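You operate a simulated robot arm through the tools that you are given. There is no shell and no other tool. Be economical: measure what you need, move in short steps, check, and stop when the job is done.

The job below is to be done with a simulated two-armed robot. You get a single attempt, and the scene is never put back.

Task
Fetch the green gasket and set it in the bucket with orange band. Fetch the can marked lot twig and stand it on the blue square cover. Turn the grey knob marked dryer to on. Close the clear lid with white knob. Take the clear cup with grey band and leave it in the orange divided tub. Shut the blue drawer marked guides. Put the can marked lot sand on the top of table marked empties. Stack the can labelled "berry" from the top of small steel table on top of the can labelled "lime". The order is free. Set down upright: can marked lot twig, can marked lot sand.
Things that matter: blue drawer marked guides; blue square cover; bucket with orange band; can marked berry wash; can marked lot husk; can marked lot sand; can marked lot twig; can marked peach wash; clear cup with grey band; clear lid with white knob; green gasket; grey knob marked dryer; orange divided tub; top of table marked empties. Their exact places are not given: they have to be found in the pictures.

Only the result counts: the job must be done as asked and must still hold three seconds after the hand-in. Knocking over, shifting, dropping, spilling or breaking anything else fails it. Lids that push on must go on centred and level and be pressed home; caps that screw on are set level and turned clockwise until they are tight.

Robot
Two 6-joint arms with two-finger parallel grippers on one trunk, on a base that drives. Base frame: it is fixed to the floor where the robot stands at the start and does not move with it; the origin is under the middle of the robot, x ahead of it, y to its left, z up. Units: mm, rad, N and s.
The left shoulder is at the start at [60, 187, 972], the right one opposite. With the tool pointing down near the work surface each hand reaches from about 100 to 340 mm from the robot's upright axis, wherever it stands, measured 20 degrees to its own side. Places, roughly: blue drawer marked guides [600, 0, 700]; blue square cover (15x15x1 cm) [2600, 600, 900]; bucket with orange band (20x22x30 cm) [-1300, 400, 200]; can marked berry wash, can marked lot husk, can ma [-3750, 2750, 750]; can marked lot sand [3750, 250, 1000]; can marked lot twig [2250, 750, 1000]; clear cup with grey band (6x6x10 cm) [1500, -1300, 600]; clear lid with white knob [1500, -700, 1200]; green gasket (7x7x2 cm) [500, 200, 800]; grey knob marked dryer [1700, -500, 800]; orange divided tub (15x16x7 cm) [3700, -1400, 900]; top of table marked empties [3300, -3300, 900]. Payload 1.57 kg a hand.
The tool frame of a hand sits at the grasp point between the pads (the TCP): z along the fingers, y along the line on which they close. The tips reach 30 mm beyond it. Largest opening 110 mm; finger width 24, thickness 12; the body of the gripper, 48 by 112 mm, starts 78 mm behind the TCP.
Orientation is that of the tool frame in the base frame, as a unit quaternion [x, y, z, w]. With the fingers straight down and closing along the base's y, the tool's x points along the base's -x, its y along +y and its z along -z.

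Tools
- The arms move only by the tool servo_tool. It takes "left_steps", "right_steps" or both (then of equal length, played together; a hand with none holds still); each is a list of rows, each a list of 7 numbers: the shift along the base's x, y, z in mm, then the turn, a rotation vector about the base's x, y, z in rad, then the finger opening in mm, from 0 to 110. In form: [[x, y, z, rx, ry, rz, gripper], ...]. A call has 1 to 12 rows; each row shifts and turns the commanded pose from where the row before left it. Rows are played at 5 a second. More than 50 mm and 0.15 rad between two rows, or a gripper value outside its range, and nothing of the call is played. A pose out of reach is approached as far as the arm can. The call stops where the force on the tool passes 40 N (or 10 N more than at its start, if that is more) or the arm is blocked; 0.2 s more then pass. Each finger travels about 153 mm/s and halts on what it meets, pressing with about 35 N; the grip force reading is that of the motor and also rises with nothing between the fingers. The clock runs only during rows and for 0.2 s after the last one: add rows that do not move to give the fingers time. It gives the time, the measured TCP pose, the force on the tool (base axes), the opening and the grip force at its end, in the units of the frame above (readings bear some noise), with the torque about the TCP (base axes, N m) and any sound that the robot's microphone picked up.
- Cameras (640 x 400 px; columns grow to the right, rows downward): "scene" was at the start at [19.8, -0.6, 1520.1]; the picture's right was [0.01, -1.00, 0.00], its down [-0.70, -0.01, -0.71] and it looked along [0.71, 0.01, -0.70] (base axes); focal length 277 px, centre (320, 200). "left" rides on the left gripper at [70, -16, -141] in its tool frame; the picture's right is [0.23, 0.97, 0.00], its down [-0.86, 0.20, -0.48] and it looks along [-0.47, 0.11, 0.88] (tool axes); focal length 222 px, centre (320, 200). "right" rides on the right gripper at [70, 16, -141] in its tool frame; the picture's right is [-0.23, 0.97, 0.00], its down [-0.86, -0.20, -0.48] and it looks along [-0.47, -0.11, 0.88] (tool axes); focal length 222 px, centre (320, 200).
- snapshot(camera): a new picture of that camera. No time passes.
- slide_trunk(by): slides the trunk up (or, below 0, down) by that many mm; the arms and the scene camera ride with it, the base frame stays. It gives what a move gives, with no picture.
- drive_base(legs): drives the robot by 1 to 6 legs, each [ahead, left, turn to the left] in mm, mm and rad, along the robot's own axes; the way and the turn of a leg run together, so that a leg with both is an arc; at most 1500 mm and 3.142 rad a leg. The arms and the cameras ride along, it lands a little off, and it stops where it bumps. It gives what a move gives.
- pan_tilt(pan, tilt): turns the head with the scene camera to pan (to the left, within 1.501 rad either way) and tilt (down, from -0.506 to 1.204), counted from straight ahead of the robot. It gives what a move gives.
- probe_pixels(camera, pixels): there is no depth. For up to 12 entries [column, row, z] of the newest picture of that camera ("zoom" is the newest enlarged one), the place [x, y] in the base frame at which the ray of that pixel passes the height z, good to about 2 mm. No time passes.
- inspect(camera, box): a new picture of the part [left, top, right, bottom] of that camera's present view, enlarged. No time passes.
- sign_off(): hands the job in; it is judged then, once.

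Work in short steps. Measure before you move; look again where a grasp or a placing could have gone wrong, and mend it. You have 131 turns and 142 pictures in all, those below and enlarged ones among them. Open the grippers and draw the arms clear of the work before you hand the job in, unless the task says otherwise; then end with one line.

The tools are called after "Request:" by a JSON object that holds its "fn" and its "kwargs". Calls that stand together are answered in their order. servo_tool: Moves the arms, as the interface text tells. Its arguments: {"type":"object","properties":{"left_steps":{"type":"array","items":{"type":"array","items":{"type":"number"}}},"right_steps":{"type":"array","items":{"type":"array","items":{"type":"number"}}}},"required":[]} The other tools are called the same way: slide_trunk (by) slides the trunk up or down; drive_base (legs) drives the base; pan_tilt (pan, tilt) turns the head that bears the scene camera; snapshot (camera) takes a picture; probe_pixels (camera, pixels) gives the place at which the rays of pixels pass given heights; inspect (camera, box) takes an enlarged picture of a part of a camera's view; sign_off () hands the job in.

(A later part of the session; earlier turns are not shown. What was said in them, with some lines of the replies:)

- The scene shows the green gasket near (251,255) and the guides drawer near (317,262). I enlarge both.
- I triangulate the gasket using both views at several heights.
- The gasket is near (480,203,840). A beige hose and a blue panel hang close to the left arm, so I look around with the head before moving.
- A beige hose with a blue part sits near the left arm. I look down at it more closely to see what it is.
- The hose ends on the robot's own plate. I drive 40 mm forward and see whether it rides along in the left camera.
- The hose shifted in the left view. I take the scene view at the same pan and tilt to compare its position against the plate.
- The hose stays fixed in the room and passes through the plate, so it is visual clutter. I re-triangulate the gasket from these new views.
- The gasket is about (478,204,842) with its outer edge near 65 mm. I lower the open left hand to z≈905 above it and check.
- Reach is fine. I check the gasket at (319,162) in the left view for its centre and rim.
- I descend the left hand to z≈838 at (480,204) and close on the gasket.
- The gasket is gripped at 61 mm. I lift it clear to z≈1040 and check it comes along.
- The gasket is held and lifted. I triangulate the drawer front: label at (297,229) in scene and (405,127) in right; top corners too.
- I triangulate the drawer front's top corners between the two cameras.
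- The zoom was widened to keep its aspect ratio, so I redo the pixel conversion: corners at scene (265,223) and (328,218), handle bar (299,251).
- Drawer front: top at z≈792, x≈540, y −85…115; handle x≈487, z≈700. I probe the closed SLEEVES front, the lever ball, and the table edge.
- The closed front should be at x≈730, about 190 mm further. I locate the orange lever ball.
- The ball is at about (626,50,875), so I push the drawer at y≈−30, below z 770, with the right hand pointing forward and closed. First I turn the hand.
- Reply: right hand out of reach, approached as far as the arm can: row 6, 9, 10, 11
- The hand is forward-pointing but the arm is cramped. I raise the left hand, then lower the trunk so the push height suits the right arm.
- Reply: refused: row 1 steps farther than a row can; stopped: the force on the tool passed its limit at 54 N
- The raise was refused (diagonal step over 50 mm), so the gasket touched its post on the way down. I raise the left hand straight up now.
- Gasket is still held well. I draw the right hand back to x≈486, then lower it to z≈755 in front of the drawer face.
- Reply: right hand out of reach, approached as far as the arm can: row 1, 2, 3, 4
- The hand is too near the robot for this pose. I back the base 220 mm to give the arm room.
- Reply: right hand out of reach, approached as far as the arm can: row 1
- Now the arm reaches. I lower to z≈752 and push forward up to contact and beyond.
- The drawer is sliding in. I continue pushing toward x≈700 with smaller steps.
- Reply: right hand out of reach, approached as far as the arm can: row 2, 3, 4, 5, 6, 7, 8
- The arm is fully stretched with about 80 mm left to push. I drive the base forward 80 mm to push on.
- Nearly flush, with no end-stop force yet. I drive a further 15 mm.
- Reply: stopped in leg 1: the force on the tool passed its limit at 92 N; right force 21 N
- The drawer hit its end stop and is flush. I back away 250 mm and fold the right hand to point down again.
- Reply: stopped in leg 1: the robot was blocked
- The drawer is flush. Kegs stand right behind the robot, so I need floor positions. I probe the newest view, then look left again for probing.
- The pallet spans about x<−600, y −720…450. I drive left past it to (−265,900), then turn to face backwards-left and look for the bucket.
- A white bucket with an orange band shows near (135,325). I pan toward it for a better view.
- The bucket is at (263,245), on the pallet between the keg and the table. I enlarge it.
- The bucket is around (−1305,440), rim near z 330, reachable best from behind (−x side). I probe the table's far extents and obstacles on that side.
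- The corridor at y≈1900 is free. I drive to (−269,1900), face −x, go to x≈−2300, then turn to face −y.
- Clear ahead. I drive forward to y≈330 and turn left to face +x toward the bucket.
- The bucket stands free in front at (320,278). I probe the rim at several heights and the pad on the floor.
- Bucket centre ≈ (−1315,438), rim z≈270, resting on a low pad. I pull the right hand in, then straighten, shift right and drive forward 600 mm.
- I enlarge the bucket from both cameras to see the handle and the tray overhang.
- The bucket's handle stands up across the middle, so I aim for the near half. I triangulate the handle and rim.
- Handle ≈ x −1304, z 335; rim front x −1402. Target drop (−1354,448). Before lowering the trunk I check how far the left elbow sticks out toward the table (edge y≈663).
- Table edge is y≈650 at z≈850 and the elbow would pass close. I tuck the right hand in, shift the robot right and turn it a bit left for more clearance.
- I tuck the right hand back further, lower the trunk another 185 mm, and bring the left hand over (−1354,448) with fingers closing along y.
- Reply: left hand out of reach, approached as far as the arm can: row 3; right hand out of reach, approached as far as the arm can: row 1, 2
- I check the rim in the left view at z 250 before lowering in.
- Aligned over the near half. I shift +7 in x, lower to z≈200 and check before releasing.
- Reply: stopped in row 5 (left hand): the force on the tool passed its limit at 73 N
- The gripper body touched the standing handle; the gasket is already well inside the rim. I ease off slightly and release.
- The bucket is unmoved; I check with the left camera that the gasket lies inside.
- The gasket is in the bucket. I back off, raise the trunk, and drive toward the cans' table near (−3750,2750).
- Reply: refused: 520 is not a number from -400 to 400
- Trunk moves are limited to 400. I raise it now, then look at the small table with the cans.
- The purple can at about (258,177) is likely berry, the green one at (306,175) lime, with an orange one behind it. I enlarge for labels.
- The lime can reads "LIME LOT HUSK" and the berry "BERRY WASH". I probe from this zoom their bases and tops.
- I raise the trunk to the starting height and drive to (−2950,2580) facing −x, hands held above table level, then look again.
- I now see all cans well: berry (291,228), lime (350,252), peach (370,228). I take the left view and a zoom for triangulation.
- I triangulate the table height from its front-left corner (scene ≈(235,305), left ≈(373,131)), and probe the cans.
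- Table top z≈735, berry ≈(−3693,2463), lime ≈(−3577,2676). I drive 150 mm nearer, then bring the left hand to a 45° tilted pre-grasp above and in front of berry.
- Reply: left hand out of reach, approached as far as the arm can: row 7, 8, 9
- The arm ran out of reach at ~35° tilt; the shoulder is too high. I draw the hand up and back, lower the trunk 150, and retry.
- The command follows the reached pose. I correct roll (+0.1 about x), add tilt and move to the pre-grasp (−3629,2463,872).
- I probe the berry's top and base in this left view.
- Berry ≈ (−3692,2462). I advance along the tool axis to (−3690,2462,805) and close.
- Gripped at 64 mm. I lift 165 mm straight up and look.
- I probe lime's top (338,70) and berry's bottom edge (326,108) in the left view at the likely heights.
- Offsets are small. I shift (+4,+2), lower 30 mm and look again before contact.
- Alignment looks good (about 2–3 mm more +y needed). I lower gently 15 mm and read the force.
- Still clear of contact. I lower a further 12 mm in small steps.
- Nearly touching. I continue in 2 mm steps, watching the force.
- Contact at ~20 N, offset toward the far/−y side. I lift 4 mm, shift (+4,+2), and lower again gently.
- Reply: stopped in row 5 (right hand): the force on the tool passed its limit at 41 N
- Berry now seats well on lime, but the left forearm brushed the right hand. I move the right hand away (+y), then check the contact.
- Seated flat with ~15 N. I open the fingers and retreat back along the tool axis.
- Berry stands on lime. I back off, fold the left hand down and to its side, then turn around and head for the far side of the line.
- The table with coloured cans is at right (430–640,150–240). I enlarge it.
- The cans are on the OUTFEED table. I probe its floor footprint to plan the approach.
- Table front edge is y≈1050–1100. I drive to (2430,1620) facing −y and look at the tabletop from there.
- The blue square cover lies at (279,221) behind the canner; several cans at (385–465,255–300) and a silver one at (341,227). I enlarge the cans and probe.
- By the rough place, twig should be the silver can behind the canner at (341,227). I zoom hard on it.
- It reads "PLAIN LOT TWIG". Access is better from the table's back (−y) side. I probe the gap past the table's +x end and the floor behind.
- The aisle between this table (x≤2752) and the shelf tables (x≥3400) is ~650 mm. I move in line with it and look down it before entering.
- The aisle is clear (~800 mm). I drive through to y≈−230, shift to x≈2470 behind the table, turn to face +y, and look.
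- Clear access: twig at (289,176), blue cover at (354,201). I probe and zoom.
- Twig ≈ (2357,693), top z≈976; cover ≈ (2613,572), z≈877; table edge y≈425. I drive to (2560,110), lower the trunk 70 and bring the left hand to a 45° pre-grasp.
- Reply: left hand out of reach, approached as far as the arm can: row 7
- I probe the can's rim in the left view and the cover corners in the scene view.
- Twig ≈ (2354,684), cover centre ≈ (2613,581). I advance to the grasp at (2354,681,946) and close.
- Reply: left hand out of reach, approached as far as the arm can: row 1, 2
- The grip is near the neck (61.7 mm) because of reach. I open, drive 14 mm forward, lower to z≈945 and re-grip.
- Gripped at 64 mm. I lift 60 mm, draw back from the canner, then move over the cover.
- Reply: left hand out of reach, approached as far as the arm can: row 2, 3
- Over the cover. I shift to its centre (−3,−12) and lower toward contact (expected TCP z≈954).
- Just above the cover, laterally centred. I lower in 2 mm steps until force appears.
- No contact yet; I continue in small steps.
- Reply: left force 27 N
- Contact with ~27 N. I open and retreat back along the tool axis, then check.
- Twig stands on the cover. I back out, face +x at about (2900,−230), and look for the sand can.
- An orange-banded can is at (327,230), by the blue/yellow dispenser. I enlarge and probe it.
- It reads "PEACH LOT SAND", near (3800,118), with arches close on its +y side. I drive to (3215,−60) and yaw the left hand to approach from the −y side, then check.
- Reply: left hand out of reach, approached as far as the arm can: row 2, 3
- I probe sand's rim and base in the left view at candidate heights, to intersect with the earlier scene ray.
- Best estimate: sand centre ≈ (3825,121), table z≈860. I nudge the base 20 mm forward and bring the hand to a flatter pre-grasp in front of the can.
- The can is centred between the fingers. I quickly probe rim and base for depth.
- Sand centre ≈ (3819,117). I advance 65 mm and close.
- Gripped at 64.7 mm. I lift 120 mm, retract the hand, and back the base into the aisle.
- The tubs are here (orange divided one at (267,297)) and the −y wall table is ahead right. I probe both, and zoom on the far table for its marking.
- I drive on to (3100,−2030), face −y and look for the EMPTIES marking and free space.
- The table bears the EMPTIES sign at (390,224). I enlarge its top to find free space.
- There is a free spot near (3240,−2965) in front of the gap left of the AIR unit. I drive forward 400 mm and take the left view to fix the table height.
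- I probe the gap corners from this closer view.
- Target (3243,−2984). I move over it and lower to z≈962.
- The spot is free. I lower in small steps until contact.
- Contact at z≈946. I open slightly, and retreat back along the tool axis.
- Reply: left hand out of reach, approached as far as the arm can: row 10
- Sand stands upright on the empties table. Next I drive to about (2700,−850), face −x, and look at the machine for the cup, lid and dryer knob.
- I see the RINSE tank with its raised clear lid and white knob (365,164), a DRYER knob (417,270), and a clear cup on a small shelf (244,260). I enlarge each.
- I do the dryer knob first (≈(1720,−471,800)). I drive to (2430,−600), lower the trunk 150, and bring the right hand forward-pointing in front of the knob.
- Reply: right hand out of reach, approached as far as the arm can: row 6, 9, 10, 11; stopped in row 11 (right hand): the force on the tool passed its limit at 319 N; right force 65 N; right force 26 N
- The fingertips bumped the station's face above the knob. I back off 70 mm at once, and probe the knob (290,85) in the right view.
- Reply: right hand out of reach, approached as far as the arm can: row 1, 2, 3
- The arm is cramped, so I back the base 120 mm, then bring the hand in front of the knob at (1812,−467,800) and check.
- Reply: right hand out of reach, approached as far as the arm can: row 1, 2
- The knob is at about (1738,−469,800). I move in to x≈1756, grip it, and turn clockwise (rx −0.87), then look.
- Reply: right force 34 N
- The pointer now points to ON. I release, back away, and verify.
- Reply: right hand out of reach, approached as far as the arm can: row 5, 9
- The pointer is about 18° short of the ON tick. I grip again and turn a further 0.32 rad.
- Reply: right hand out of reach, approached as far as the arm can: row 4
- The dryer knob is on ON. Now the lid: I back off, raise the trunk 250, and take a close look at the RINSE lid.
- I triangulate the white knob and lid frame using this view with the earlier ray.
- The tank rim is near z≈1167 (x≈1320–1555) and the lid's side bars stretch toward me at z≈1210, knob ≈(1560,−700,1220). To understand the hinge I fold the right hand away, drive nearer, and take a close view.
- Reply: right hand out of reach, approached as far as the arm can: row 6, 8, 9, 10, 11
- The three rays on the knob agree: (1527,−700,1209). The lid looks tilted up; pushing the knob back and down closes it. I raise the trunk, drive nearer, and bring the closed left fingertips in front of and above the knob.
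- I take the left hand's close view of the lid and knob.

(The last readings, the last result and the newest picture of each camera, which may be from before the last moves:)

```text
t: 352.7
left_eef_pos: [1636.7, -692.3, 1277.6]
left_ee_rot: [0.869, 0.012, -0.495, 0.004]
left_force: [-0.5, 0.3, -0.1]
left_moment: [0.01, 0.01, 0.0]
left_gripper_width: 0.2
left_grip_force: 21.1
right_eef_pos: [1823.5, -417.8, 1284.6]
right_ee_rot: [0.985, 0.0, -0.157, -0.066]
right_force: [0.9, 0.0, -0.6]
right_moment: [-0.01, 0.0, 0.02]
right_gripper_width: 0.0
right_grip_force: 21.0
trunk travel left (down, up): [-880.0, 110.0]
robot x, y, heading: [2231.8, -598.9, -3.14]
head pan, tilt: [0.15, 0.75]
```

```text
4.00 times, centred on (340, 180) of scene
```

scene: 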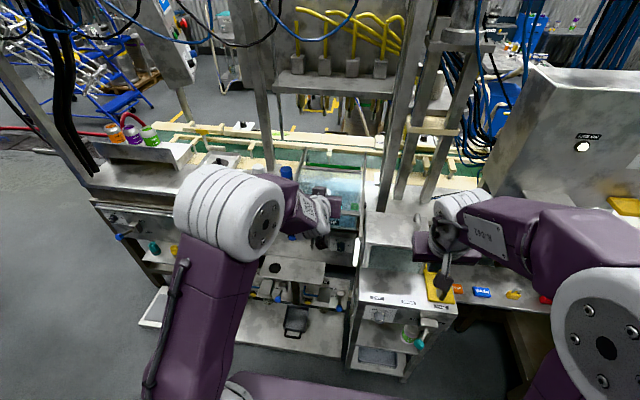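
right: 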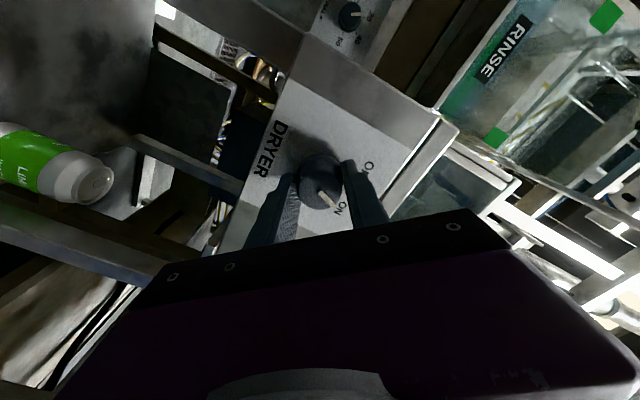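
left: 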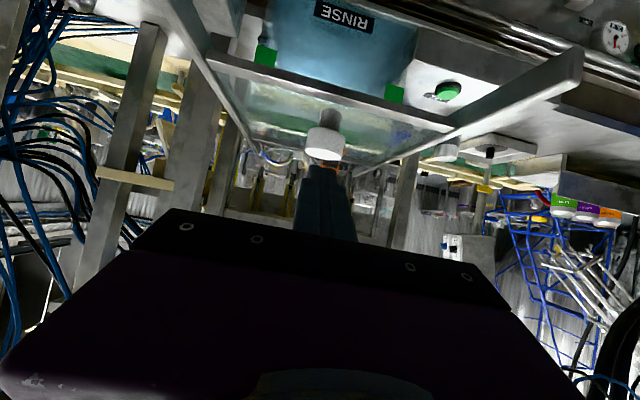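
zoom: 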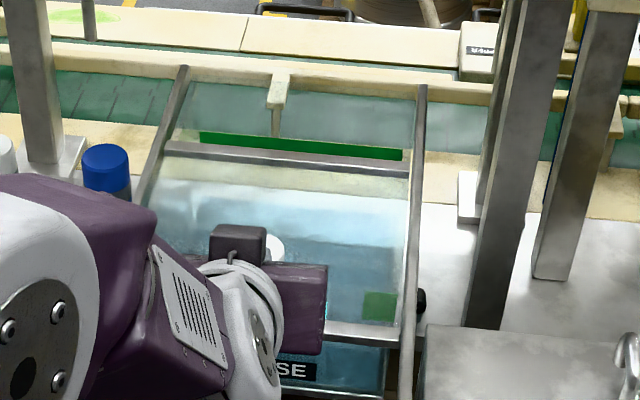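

The lid is a frame hinged at the back and slightly raised; its front bar sits above the green front seals. I move the fingertips above the knob and press straight down in small steps.

Request:
{"fn": "servo_tool", "kwargs": {"left_steps": [[-30, -2, 0, 0, 0, 0, 0], [-30, -2, 0, 0, 0, 0, 0], [-26, -1, -8, 0, 0, 0, 0], [0, 0, -10, 0, 0, 0, 0], [0, 0, -10, 0, 0, 0, 0], [0, 0, -8, 0, 0, 0, 0], [0, 0, -8, 0, 0, 0, 0], [0, 0, -6, 0, 0, 0, 0], [0, 0, -6, 0, 0, 0, 0]]}}

Request:
{"fn": "inspect", "kwargs": {"camera": "scene", "box": [280, 130, 400, 230]}}

```text
t: 354.5
left_eef_pos: [1545.3, -696.6, 1240.1]
left_ee_rot: [0.862, 0.012, -0.507, 0.003]
left_force: [0.7, 0.8, 15.7]
left_moment: [-0.06, -0.21, 0.0]
left_gripper_width: 0.2
left_grip_force: 21.4
right_eef_pos: [1825.1, -416.5, 1284.8]
right_ee_rot: [0.985, 0.001, -0.156, -0.066]
right_force: [-0.6, 0.1, -0.5]
right_moment: [0.04, -0.06, -0.03]
right_gripper_width: 0.2
right_grip_force: 21.2
trunk travel left (down, up): [-880.0, 110.0]
robot x, y, heading: [2230.4, -603.2, -3.141]
head pan, tilt: [0.15, 0.75]
stopped in row 8 (left hand): the force on the tool passed its limit at 44 N (the readings are from after the stop); the commanded pose is now the measured one
```

```text
4.00 times, centred on (340, 180) of scene
```

zoom: 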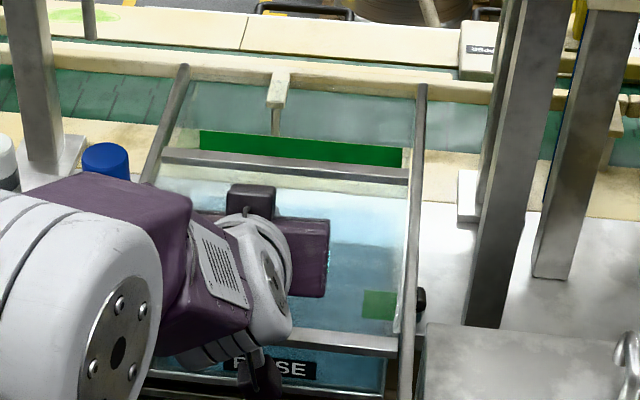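

Pressing down is rigid and the frame shifted slightly toward me along its bars, so this is a sliding lid with an open gap (green strip) at the back. I go around in front of the knob and push it in −x.

Request:
{"fn": "servo_tool", "kwargs": {"left_steps": [[0, 0, 25, 0, 0, 0, 0], [35, 0, 0, 0, 0, 0, 0], [38, 0, 0, 0, 0, 0, 0], [0, 0, -25, 0, 0, 0, 0], [0, -3, -27, 0, 0, 0, 0], [-15, 0, 0, 0, 0, 0, 0], [-10, 0, 0, 0, 0, 0, 0], [-10, 0, 0, 0, 0, 0, 0], [-10, 0, 0, 0, 0, 0, 0], [-10, 0, 0, 0, 0, 0, 0], [-10, 0, 0, 0, 0, 0, 0]]}}

Request:
{"fn": "inspect", "kwargs": {"camera": "scene", "box": [280, 130, 400, 230]}}

```text
t: 356.9
left_eef_pos: [1557.1, -699.7, 1212.1]
left_ee_rot: [0.863, 0.012, -0.505, 0.004]
left_force: [-0.3, 1.5, 21.0]
left_moment: [0.04, 0.41, -0.07]
left_gripper_width: 0.0
left_grip_force: 21.4
right_eef_pos: [1827.7, -416.8, 1286.6]
right_ee_rot: [0.985, 0.0, -0.159, -0.066]
right_force: [0.5, -0.3, -0.2]
right_moment: [-0.05, -0.01, -0.01]
right_gripper_width: 0.0
right_grip_force: 21.3
trunk travel left (down, up): [-880.0, 110.0]
robot x, y, heading: [2226.6, -602.2, -3.138]
head pan, tilt: [0.15, 0.75]
```

```text
4.00 times, centred on (340, 180) of scene
```

zoom: 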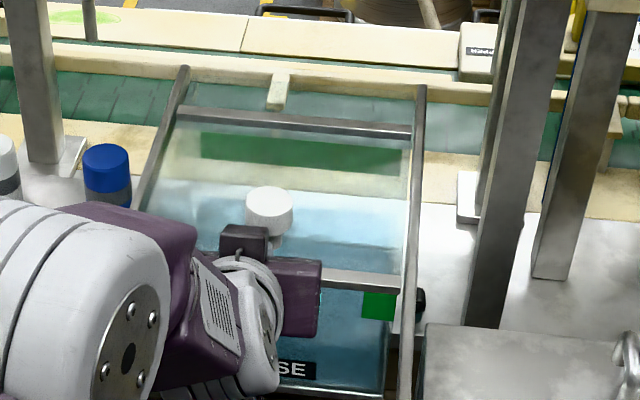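

The lid slides along the rails and now nearly covers the tank between the green marks. I ease up 4 mm and keep pushing gently to find its end stop.

Request:
{"fn": "servo_tool", "kwargs": {"left_steps": [[0, 0, 5, 0, 0, 0, 0], [-8, 0, 0, 0, 0, 0, 0], [-8, 0, 0, 0, 0, 0, 0], [-8, 0, 0, 0, 0, 0, 0], [-8, 0, 0, 0, 0, 0, 0]]}}

Request:
{"fn": "inspect", "kwargs": {"camera": "scene", "box": [280, 130, 400, 230]}}

```text
t: 358.1
left_eef_pos: [1520.7, -701.1, 1210.9]
left_ee_rot: [0.865, 0.013, -0.502, 0.003]
left_force: [1.3, -1.4, -2.6]
left_moment: [0.01, -0.1, 0.01]
left_gripper_width: 0.1
left_grip_force: 21.7
right_eef_pos: [1822.4, -418.3, 1285.0]
right_ee_rot: [0.985, 0.0, -0.157, -0.067]
right_force: [0.0, -0.6, -0.1]
right_moment: [-0.02, 0.0, -0.01]
right_gripper_width: 0.1
right_grip_force: 21.8
trunk travel left (down, up): [-880.0, 110.0]
robot x, y, heading: [2228.5, -601.9, -3.138]
head pan, tilt: [0.15, 0.75]
```

```text
4.00 times, centred on (340, 180) of scene
```

zoom: 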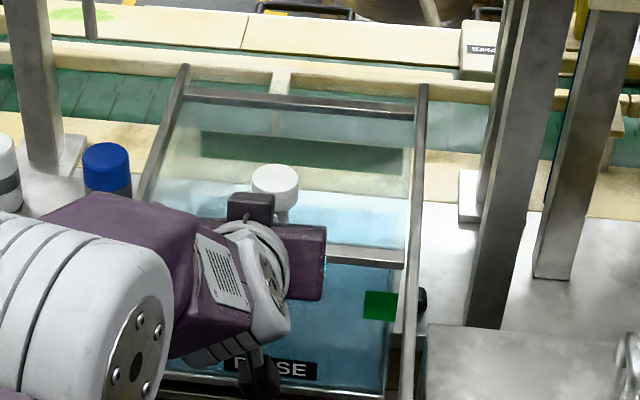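

The lid still slides freely and nears the rails' rear end. I push on to find the hard stop.

Request:
{"fn": "servo_tool", "kwargs": {"left_steps": [[-8, 0, 2, 0, 0, 0, 0], [-8, 0, 0, 0, 0, 0, 0], [-8, 0, 0, 0, 0, 0, 0], [-8, 0, 0, 0, 0, 0, 0], [-8, 0, 0, 0, 0, 0, 0]]}}

Request:
{"fn": "inspect", "kwargs": {"camera": "scene", "box": [280, 130, 400, 230]}}

```text
t: 359.3
left_eef_pos: [1480.6, -699.3, 1220.3]
left_ee_rot: [0.862, 0.013, -0.507, 0.002]
left_force: [-0.4, -0.5, 1.4]
left_moment: [0.02, -0.06, -0.02]
left_gripper_width: 0.0
left_grip_force: 21.5
right_eef_pos: [1823.5, -418.0, 1285.6]
right_ee_rot: [0.985, 0.0, -0.157, -0.067]
right_force: [0.2, -0.9, -0.2]
right_moment: [0.01, 0.01, -0.01]
right_gripper_width: 0.0
right_grip_force: 21.3
trunk travel left (down, up): [-880.0, 110.0]
robot x, y, heading: [2226.5, -602.7, -3.134]
head pan, tilt: [0.15, 0.75]
```

```text
4.00 times, centred on (340, 180) of scene
```

zoom: 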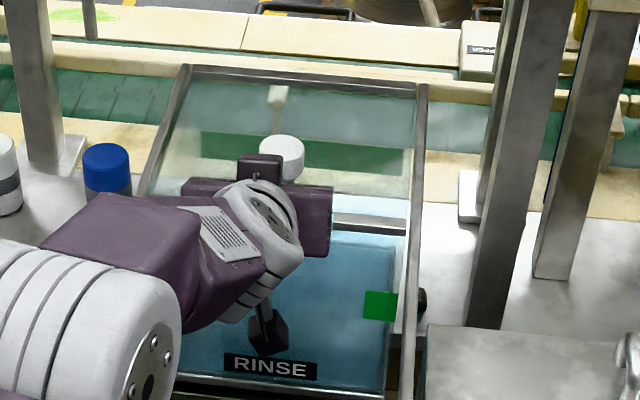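

Re-triangulating with this steeper view: tank spans x≈1168–1429 (top z≈1098) and the lid now x≈1140–1408 at the rails' rear end, so −x is closed. I push the last bit to the stop, then retreat the hand up and back.

Request:
{"fn": "servo_tool", "kwargs": {"left_steps": [[-6, 0, -3, 0, 0, 0, 0], [-6, 0, 0, 0, 0, 0, 0], [-6, 0, 0, 0, 0, 0, 0], [-6, 0, 0, 0, 0, 0, 0]]}}

Request:
{"fn": "servo_tool", "kwargs": {"left_steps": [[10, 0, 5, 0, 0, 0, 0], [30, 0, 25, 0, 0, 0, 0], [35, 0, 30, 0, 0, 0, 0], [40, 0, 20, 0, 0, 0, 0], [40, 0, 10, 0, 0, 0, 0]]}}

Request:
{"fn": "inspect", "kwargs": {"camera": "scene", "box": [200, 130, 400, 260]}}

```text
t: 360.0
left_eef_pos: [1480.3, -699.8, 1217.3]
left_ee_rot: [0.864, 0.012, -0.504, 0.003]
left_force: [32.9, -0.7, 10.9]
left_moment: [-0.17, 0.23, -0.02]
left_gripper_width: 0.0
left_grip_force: 21.1
right_eef_pos: [1835.2, -417.5, 1289.6]
right_ee_rot: [0.985, 0.001, -0.162, -0.066]
right_force: [0.0, 0.9, 0.4]
right_moment: [-0.01, -0.03, 0.03]
right_gripper_width: 0.3
right_grip_force: 20.9
trunk travel left (down, up): [-880.0, 110.0]
robot x, y, heading: [2230.3, -602.2, -3.137]
head pan, tilt: [0.15, 0.75]
stopped in row 3 (left hand): the force on the tool passed its limit at 42 N (the readings are from after the stop); the commanded pose is now the measured one
```

```text
t: 361.2
left_eef_pos: [1622.6, -701.2, 1302.6]
left_ee_rot: [0.866, 0.012, -0.5, 0.002]
left_force: [-0.1, 0.3, 0.2]
left_moment: [0.01, -0.01, 0.01]
left_gripper_width: 0.0
left_grip_force: 21.2
right_eef_pos: [1826.2, -417.4, 1285.2]
right_ee_rot: [0.985, 0.001, -0.157, -0.067]
right_force: [-0.7, -0.6, -0.2]
right_moment: [0.01, -0.01, -0.02]
right_gripper_width: 0.3
right_grip_force: 21.8
trunk travel left (down, up): [-880.0, 110.0]
robot x, y, heading: [2230.4, -601.8, -3.145]
head pan, tilt: [0.15, 0.75]
```

```text
3.08 times, centred on (300, 195) of scene
```

zoom: 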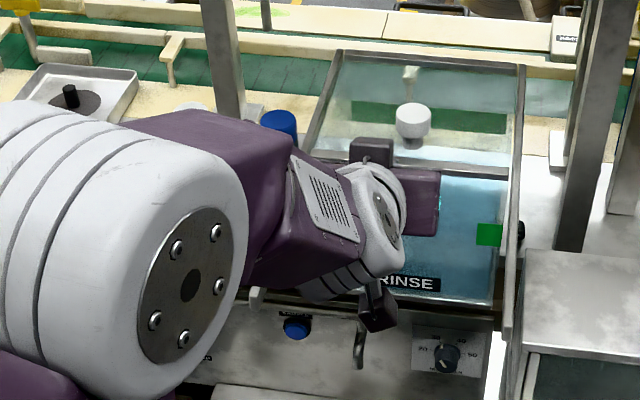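

The lid hit its hard stop at the closed end. Now the cup (≈(1475,−1298), base z≈610): I back off, lower the trunk 560 mm, move left and approach with the left hand open, then look.

Request:
{"fn": "drive_base", "kwargs": {"legs": [[-320, 0, 0]]}}

Request:
{"fn": "slide_trunk", "kwargs": {"by": -400}}

Request:
{"fn": "slide_trunk", "kwargs": {"by": -150}}

Request:
{"fn": "drive_base", "kwargs": {"legs": [[0, 590, 0], [350, 0, 0]]}}

Request:
{"fn": "servo_tool", "kwargs": {"left_steps": [[0, 0, -15, 0, 0, 0, 60], [0, 0, -15, 0, 0, 0, 95], [0, 0, 0, 0, 0, 0, 95]]}}

Request:
{"fn": "snapshot", "kwargs": {"camera": "left"}}

```text
t: 363.4
left_eef_pos: [1938.1, -697.5, 1301.5]
left_ee_rot: [0.867, 0.009, -0.498, 0.001]
left_force: [-0.7, 0.0, 0.2]
left_moment: [-0.05, -0.01, -0.01]
left_gripper_width: 0.0
left_grip_force: 21.2
right_eef_pos: [2143.8, -415.7, 1284.3]
right_ee_rot: [0.985, -0.001, -0.156, -0.067]
right_force: [0.4, 0.5, 0.1]
right_moment: [-0.02, 0.01, 0.04]
right_gripper_width: 0.4
right_grip_force: 21.5
trunk travel left (down, up): [-880.0, 110.0]
robot x, y, heading: [2551.3, -599.8, 3.137]
head pan, tilt: [0.15, 0.75]
```

```text
t: 367.2
left_eef_pos: [1941.4, -697.3, 901.9]
left_ee_rot: [0.867, 0.008, -0.499, 0.001]
left_force: [0.0, 0.2, 1.1]
left_moment: [0.01, 0.02, -0.03]
left_gripper_width: 0.0
left_grip_force: 20.9
right_eef_pos: [2145.4, -415.1, 885.0]
right_ee_rot: [0.985, -0.003, -0.156, -0.067]
right_force: [-0.5, 0.3, -0.6]
right_moment: [-0.01, -0.01, 0.01]
right_gripper_width: 0.1
right_grip_force: 21.4
trunk travel left (down, up): [-480.0, 510.0]
robot x, y, heading: [2552.0, -595.6, 3.145]
head pan, tilt: [0.15, 0.75]
```

```text
t: 369.0
left_eef_pos: [1940.8, -698.0, 752.0]
left_ee_rot: [0.866, 0.009, -0.499, 0.001]
left_force: [-0.7, 1.5, 0.7]
left_moment: [0.01, -0.02, 0.03]
left_gripper_width: 0.1
left_grip_force: 21.0
right_eef_pos: [2146.6, -415.3, 735.4]
right_ee_rot: [0.985, -0.002, -0.157, -0.067]
right_force: [-0.3, 0.5, -0.4]
right_moment: [0.0, 0.0, -0.01]
right_gripper_width: 0.0
right_grip_force: 21.5
trunk travel left (down, up): [-330.0, 660.0]
robot x, y, heading: [2549.3, -603.1, 3.144]
head pan, tilt: [0.15, 0.75]
```

```text
t: 374.2
left_eef_pos: [1580.8, -1287.2, 751.0]
left_ee_rot: [0.866, 0.006, -0.5, 0.0]
left_force: [-0.3, 0.6, -0.6]
left_moment: [0.0, 0.02, 0.0]
left_gripper_width: 0.1
left_grip_force: 20.8
right_eef_pos: [1787.7, -1006.0, 735.0]
right_ee_rot: [0.985, -0.006, -0.157, -0.068]
right_force: [0.6, 0.3, 0.2]
right_moment: [0.0, -0.01, 0.0]
right_gripper_width: 0.0
right_grip_force: 21.4
trunk travel left (down, up): [-330.0, 660.0]
robot x, y, heading: [2187.7, -1190.0, 3.131]
head pan, tilt: [0.15, 0.75]
```

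```text
t: 375.0
left_eef_pos: [1580.9, -1288.0, 720.2]
left_ee_rot: [0.866, 0.006, -0.5, -0.001]
left_force: [0.1, -0.3, -0.2]
left_moment: [0.02, 0.03, 0.01]
left_gripper_width: 95.3
left_grip_force: 0.0
right_eef_pos: [1787.1, -1006.2, 735.6]
right_ee_rot: [0.985, -0.004, -0.156, -0.068]
right_force: [-0.6, 0.1, -0.2]
right_moment: [0.0, 0.03, 0.01]
right_gripper_width: 0.0
right_grip_force: 21.2
trunk travel left (down, up): [-330.0, 660.0]
robot x, y, heading: [2189.1, -1192.5, 3.131]
head pan, tilt: [0.15, 0.75]
```

```text
3 pictures are left
```

left: 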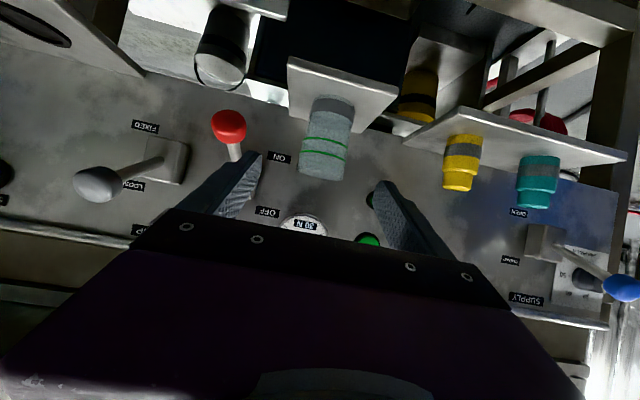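

The cup projects to (1443,−1298), base z≈587, right along the tool axis. I advance 155 mm, close, lift 45 mm and draw back.

Request:
{"fn": "servo_tool", "kwargs": {"left_steps": [[-22, -1.7, -12.5, 0, 0, 0, 95], [-22, -1.7, -12.5, 0, 0, 0, 95], [-22, -1.7, -12.5, 0, 0, 0, 95], [-22, -1.7, -12.5, 0, 0, 0, 95], [-22, -1.6, -12.5, 0, 0, 0, 95], [-22, -1.6, -12.5, 0, 0, 0, 95], [0, 0, 0, 0, 0, 0, 70], [0, 0, 0, 0, 0, 0, 50], [0, 0, 0, 0, 0, 0, 50]]}}

Request:
{"fn": "servo_tool", "kwargs": {"left_steps": [[0, 0, 15, 0, 0, 0, 50], [0, 0, 30, 0, 0, 0, 50], [30, 0, 10, 0, 0, 0, 50], [40, 0, 10, 0, 0, 0, 50], [40, 0, 10, 0, 0, 0, 50]]}}

```text
t: 377.0
left_eef_pos: [1449.2, -1298.7, 646.1]
left_ee_rot: [0.867, 0.006, -0.499, -0.001]
left_force: [-0.3, -0.3, 0.6]
left_moment: [0.01, -0.01, 0.01]
left_gripper_width: 56.9
left_grip_force: 35.1
right_eef_pos: [1788.2, -1005.9, 736.9]
right_ee_rot: [0.985, -0.006, -0.156, -0.068]
right_force: [0.6, -0.3, 0.3]
right_moment: [-0.02, 0.01, 0.01]
right_gripper_width: 0.0
right_grip_force: 21.5
trunk travel left (down, up): [-330.0, 660.0]
robot x, y, heading: [2185.6, -1194.2, 3.132]
head pan, tilt: [0.15, 0.75]
```

```text
t: 378.2
left_eef_pos: [1559.9, -1295.9, 722.2]
left_ee_rot: [0.866, 0.007, -0.5, 0.0]
left_force: [0.4, 0.2, -0.9]
left_moment: [0.01, -0.02, 0.0]
left_gripper_width: 57.0
left_grip_force: 35.1
right_eef_pos: [1787.6, -1005.6, 735.8]
right_ee_rot: [0.985, -0.006, -0.156, -0.068]
right_force: [0.0, 0.6, -0.3]
right_moment: [-0.01, 0.03, -0.01]
right_gripper_width: 0.0
right_grip_force: 21.6
trunk travel left (down, up): [-330.0, 660.0]
robot x, y, heading: [2189.2, -1190.4, 3.131]
head pan, tilt: [0.15, 0.75]
```

The cup is gripped (57 mm). I back away, raise the trunk 330, turn to face +x, drive toward the tub at ≈(3745,−1405), and look down at it.

Request:
{"fn": "drive_base", "kwargs": {"legs": [[-550, 0, 0]]}}

Request:
{"fn": "slide_trunk", "kwargs": {"by": 330}}

Request:
{"fn": "drive_base", "kwargs": {"legs": [[0, 0, -3.131], [0, -320, 0], [330, 0, 0]]}}

Request:
{"fn": "pan_tilt", "kwargs": {"pan": 0.15, "tilt": 0.7}}

Request:
{"fn": "inspect", "kwargs": {"camera": "scene", "box": [160, 80, 480, 280]}}

```text
t: 381.3
left_eef_pos: [2097.4, -1299.7, 721.8]
left_ee_rot: [0.866, 0.004, -0.499, -0.002]
left_force: [0.4, -0.3, 0.2]
left_moment: [0.01, 0.03, -0.03]
left_gripper_width: 57.2
left_grip_force: 34.9
right_eef_pos: [2326.9, -1011.3, 735.0]
right_ee_rot: [0.985, -0.009, -0.157, -0.069]
right_force: [0.2, -0.2, 0.4]
right_moment: [0.02, 0.03, -0.01]
right_gripper_width: 0.1
right_grip_force: 20.9
trunk travel left (down, up): [-330.0, 660.0]
robot x, y, heading: [2723.1, -1202.1, 3.125]
head pan, tilt: [0.15, 0.75]
```

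```text
t: 384.6
left_eef_pos: [2095.9, -1299.4, 1050.7]
left_ee_rot: [0.866, 0.005, -0.499, -0.001]
left_force: [0.3, -1.0, -0.6]
left_moment: [0.02, -0.01, 0.0]
left_gripper_width: 57.0
left_grip_force: 35.1
right_eef_pos: [2326.4, -1011.7, 1065.1]
right_ee_rot: [0.985, -0.008, -0.156, -0.068]
right_force: [0.8, 0.2, 0.0]
right_moment: [-0.01, 0.0, 0.03]
right_gripper_width: 0.0
right_grip_force: 21.5
trunk travel left (down, up): [-660.0, 330.0]
robot x, y, heading: [2726.8, -1206.3, 3.123]
head pan, tilt: [0.15, 0.75]
```

```text
t: 395.8
left_eef_pos: [3687.8, -1387.4, 1051.9]
left_ee_rot: [-0.022, 0.866, 0.008, 0.499]
left_force: [-1.1, -0.1, -0.9]
left_moment: [0.01, -0.01, -0.01]
left_gripper_width: 57.4
left_grip_force: 34.9
right_eef_pos: [3469.3, -1684.3, 1064.8]
right_ee_rot: [-0.013, 0.985, -0.065, 0.158]
right_force: [0.2, 0.4, 0.0]
right_moment: [-0.03, -0.03, 0.0]
right_gripper_width: 0.0
right_grip_force: 21.1
trunk travel left (down, up): [-660.0, 330.0]
robot x, y, heading: [3060.7, -1512.9, 0.028]
head pan, tilt: [0.15, 0.75]
```

```text
t: 396.4
left_eef_pos: [3686.9, -1386.6, 1052.0]
left_ee_rot: [-0.023, 0.866, 0.009, 0.499]
left_force: [-0.6, -0.6, -0.2]
left_moment: [0.0, -0.01, 0.03]
left_gripper_width: 57.0
left_grip_force: 35.0
right_eef_pos: [3470.3, -1685.6, 1065.0]
right_ee_rot: [-0.014, 0.985, -0.065, 0.158]
right_force: [0.6, 0.3, -0.2]
right_moment: [-0.01, 0.01, 0.01]
right_gripper_width: 0.3
right_grip_force: 22.1
trunk travel left (down, up): [-660.0, 330.0]
robot x, y, heading: [3061.1, -1509.3, 0.026]
head pan, tilt: [0.15, 0.7]
```

```text
2.00 times, centred on (320, 180) of scene
```

zoom: 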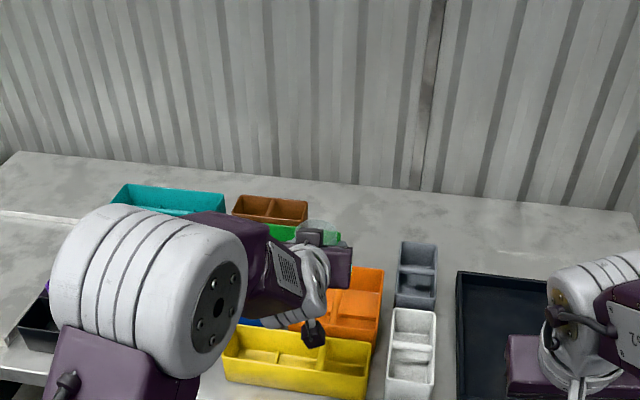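

The orange tub is partly hidden by the hand. I use the left camera to see its compartments and probe the visible rim corners.

Request:
{"fn": "snapshot", "kwargs": {"camera": "left"}}

Request:
{"fn": "probe_pixels", "kwargs": {"camera": "zoom", "pixels": [[383, 268, 935], [380, 325, 935], [372, 345, 868], [335, 290, 935], [300, 330, 935], [380, 295, 935], [222, 355, 935]]}}

```text
1 pictures are left
```

left: 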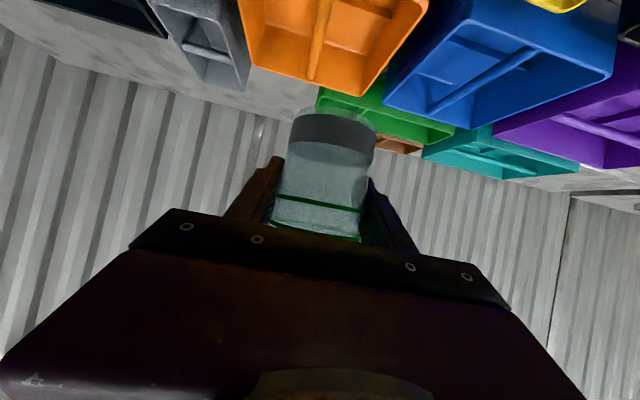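

```text
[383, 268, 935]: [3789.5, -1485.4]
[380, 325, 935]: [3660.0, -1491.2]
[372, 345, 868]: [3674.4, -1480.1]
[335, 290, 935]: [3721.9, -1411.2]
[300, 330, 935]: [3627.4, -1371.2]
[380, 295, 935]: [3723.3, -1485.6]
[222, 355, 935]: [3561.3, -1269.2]
```

Tub estimate: x 3645–3800, y −1477…−1323, rim z≈912–935, divider along x at y≈−1400; the −y compartment (centre ≈(3722,−1438)) is undivided. I drive 50 mm nearer and bring the cup above it.

Request:
{"fn": "drive_base", "kwargs": {"legs": [[50, 0, -0.026]]}}

Request:
{"fn": "servo_tool", "kwargs": {"left_steps": [[-10, -20, 0, 0, 0, 0, 50], [-8, -20, 0, 0, 0, 0, 50], [0, 0, -15, 0, 0, 0, 50], [0, 0, -15, 0, 0, 0, 50], [0, 0, 0, 0, 0, 0, 50]]}}

```text
t: 397.4
left_eef_pos: [3737.9, -1403.0, 1052.4]
left_ee_rot: [-0.011, 0.866, 0.002, 0.5]
left_force: [0.5, -0.1, -0.9]
left_moment: [0.01, -0.02, 0.03]
left_gripper_width: 56.8
left_grip_force: 34.9
right_eef_pos: [3512.7, -1694.5, 1066.6]
right_ee_rot: [0.0, 0.985, -0.067, 0.158]
right_force: [-0.2, 0.1, -0.5]
right_moment: [0.01, -0.02, -0.03]
right_gripper_width: 0.1
right_grip_force: 21.3
trunk travel left (down, up): [-660.0, 330.0]
robot x, y, heading: [3111.4, -1511.5, -0.001]
head pan, tilt: [0.15, 0.7]
```

```text
t: 398.6
left_eef_pos: [3721.1, -1444.5, 1021.7]
left_ee_rot: [-0.011, 0.866, 0.002, 0.5]
left_force: [-0.4, 0.3, -0.8]
left_moment: [0.02, 0.0, -0.02]
left_gripper_width: 57.2
left_grip_force: 35.0
right_eef_pos: [3514.2, -1696.5, 1064.8]
right_ee_rot: [0.0, 0.985, -0.066, 0.157]
right_force: [0.8, -0.8, -0.8]
right_moment: [-0.02, 0.01, 0.03]
right_gripper_width: 0.0
right_grip_force: 21.2
trunk travel left (down, up): [-660.0, 330.0]
robot x, y, heading: [3108.8, -1512.6, 0.002]
head pan, tilt: [0.15, 0.7]
```

I centre over the compartment and lower until the cup's bottom is about rim height, then use my last picture to check.

Request:
{"fn": "servo_tool", "kwargs": {"left_steps": [[-5, 5, -12, 0, 0, 0, 50], [0, 0, -10, 0, 0, 0, 50], [0, 0, -8, 0, 0, 0, 50], [0, 0, 0, 0, 0, 0, 50]]}}

Request:
{"fn": "snapshot", "kwargs": {"camera": "left"}}

```text
t: 399.6
left_eef_pos: [3718.0, -1435.7, 991.6]
left_ee_rot: [-0.011, 0.866, 0.002, 0.5]
left_force: [-0.6, -0.2, -0.4]
left_moment: [0.0, 0.01, 0.0]
left_gripper_width: 56.7
left_grip_force: 34.9
right_eef_pos: [3514.2, -1695.4, 1066.2]
right_ee_rot: [-0.001, 0.985, -0.067, 0.156]
right_force: [-0.9, 0.7, -0.2]
right_moment: [0.01, -0.03, 0.0]
right_gripper_width: 0.0
right_grip_force: 21.5
trunk travel left (down, up): [-660.0, 330.0]
robot x, y, heading: [3112.9, -1512.5, 0.007]
head pan, tilt: [0.15, 0.7]
```

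```text
0 pictures are left
```

left: 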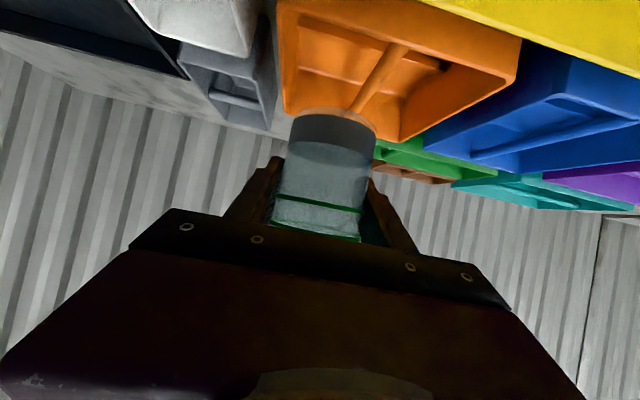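

Same-model comparison puts the cup ~8 mm too far +y for the compartment centre. I shift −8 mm and lower the cup into the compartment in small steps.

Request:
{"fn": "servo_tool", "kwargs": {"left_steps": [[0, -8, 0, 0, 0, 0, 50], [0, 0, -8, 0, 0, 0, 50], [0, 0, -8, 0, 0, 0, 50], [0, 0, -8, 0, 0, 0, 50], [0, 0, -7, 0, 0, 0, 50], [0, 0, -7, 0, 0, 0, 50], [0, 0, -6, 0, 0, 0, 50]]}}

```text
t: 401.1
left_eef_pos: [3715.7, -1444.5, 947.9]
left_ee_rot: [-0.011, 0.866, 0.002, 0.499]
left_force: [0.5, -0.4, -0.5]
left_moment: [0.04, -0.03, 0.02]
left_gripper_width: 57.2
left_grip_force: 34.8
right_eef_pos: [3515.2, -1695.0, 1065.4]
right_ee_rot: [0.0, 0.985, -0.068, 0.156]
right_force: [-1.0, -0.1, 0.7]
right_moment: [0.0, 0.02, 0.0]
right_gripper_width: 0.0
right_grip_force: 21.3
trunk travel left (down, up): [-660.0, 330.0]
robot x, y, heading: [3108.3, -1510.8, 0.001]
head pan, tilt: [0.15, 0.7]
```

No contact yet with the cup about 23 mm below the rim. I lower 8 mm more, open gently, and retreat along the tool axis.

Request:
{"fn": "servo_tool", "kwargs": {"left_steps": [[0, 0, -4, 0, 0, 0, 50], [0, 0, -4, 0, 0, 0, 50], [0, 0, 0, 0, 0, 0, 60], [0, 0, 0, 0, 0, 0, 66], [0, 0, 0, 0, 0, 0, 72], [0, 0, 0, 0, 0, 0, 72], [-9, 0, 5, 0, 0, 0, 72], [-18, 0, 12, 0, 0, 0, 72], [-26, 0, 18, 0, 0, 0, 72], [-30, 0, 30, 0, 0, 0, 72], [-30, 0, 30, 0, 0, 0, 72]]}}

Request:
{"fn": "drive_base", "kwargs": {"legs": [[-200, 0, 0]]}}

```text
t: 403.6
left_eef_pos: [3602.1, -1447.7, 1036.9]
left_ee_rot: [-0.012, 0.866, 0.003, 0.5]
left_force: [-0.5, 0.5, 0.3]
left_moment: [0.01, 0.0, 0.0]
left_gripper_width: 72.3
left_grip_force: 0.2
right_eef_pos: [3512.9, -1695.8, 1065.9]
right_ee_rot: [0.0, 0.985, -0.067, 0.158]
right_force: [-0.4, 0.2, 0.0]
right_moment: [-0.02, -0.01, 0.0]
right_gripper_width: 0.1
right_grip_force: 20.9
trunk travel left (down, up): [-660.0, 330.0]
robot x, y, heading: [3111.0, -1508.4, -0.001]
head pan, tilt: [0.15, 0.7]
```

```text
t: 405.1
left_eef_pos: [3406.5, -1448.3, 1035.6]
left_ee_rot: [-0.011, 0.866, 0.002, 0.499]
left_force: [0.7, -0.3, -0.1]
left_moment: [-0.01, -0.04, 0.01]
left_gripper_width: 71.9
left_grip_force: 0.0
right_eef_pos: [3317.0, -1695.3, 1065.1]
right_ee_rot: [0.0, 0.985, -0.067, 0.157]
right_force: [0.0, 0.2, 0.1]
right_moment: [0.0, -0.03, -0.01]
right_gripper_width: 0.0
right_grip_force: 21.7
trunk travel left (down, up): [-660.0, 330.0]
robot x, y, heading: [2908.0, -1511.7, -0.002]
head pan, tilt: [0.15, 0.7]
5 turns are left
```

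The cup was released in the tub, both arms are clear, and I have no pictures left to check anything more. I open the right gripper and hand in.

Request:
{"fn": "servo_tool", "kwargs": {"right_steps": [[0, 0, 0, 0, 0, 0, 60], [0, 0, 0, 0, 0, 0, 100], [0, 0, 0, 0, 0, 0, 100]]}}

Request:
{"fn": "sign_off", "kwargs": {}}

```text
t: 405.9
left_eef_pos: [3405.5, -1449.6, 1035.4]
left_ee_rot: [-0.011, 0.866, 0.003, 0.499]
left_force: [0.5, 0.0, -0.3]
left_moment: [-0.02, 0.03, 0.01]
left_gripper_width: 71.8
left_grip_force: 0.1
right_eef_pos: [3316.3, -1694.8, 1064.7]
right_ee_rot: [-0.001, 0.985, -0.067, 0.157]
right_force: [-0.3, 0.4, 0.0]
right_moment: [-0.01, 0.01, 0.01]
right_gripper_width: 100.0
right_grip_force: 0.0
trunk travel left (down, up): [-660.0, 330.0]
robot x, y, heading: [2912.2, -1511.5, 0.002]
head pan, tilt: [0.15, 0.7]
```

```text
The job is handed in.
```

I carried out all eight tasks and handed the job in. The gasket, drawer, dryer knob and the three cans were checked in pictures; two results were not: the cup's final rest in the tub (I had run out of pictures), and the lid, which I pushed to a hard stop and judged to be its closed end. While I was working, the right hand also hit the dryer station hard once (319 N); I saw no damage or shift in the close views.
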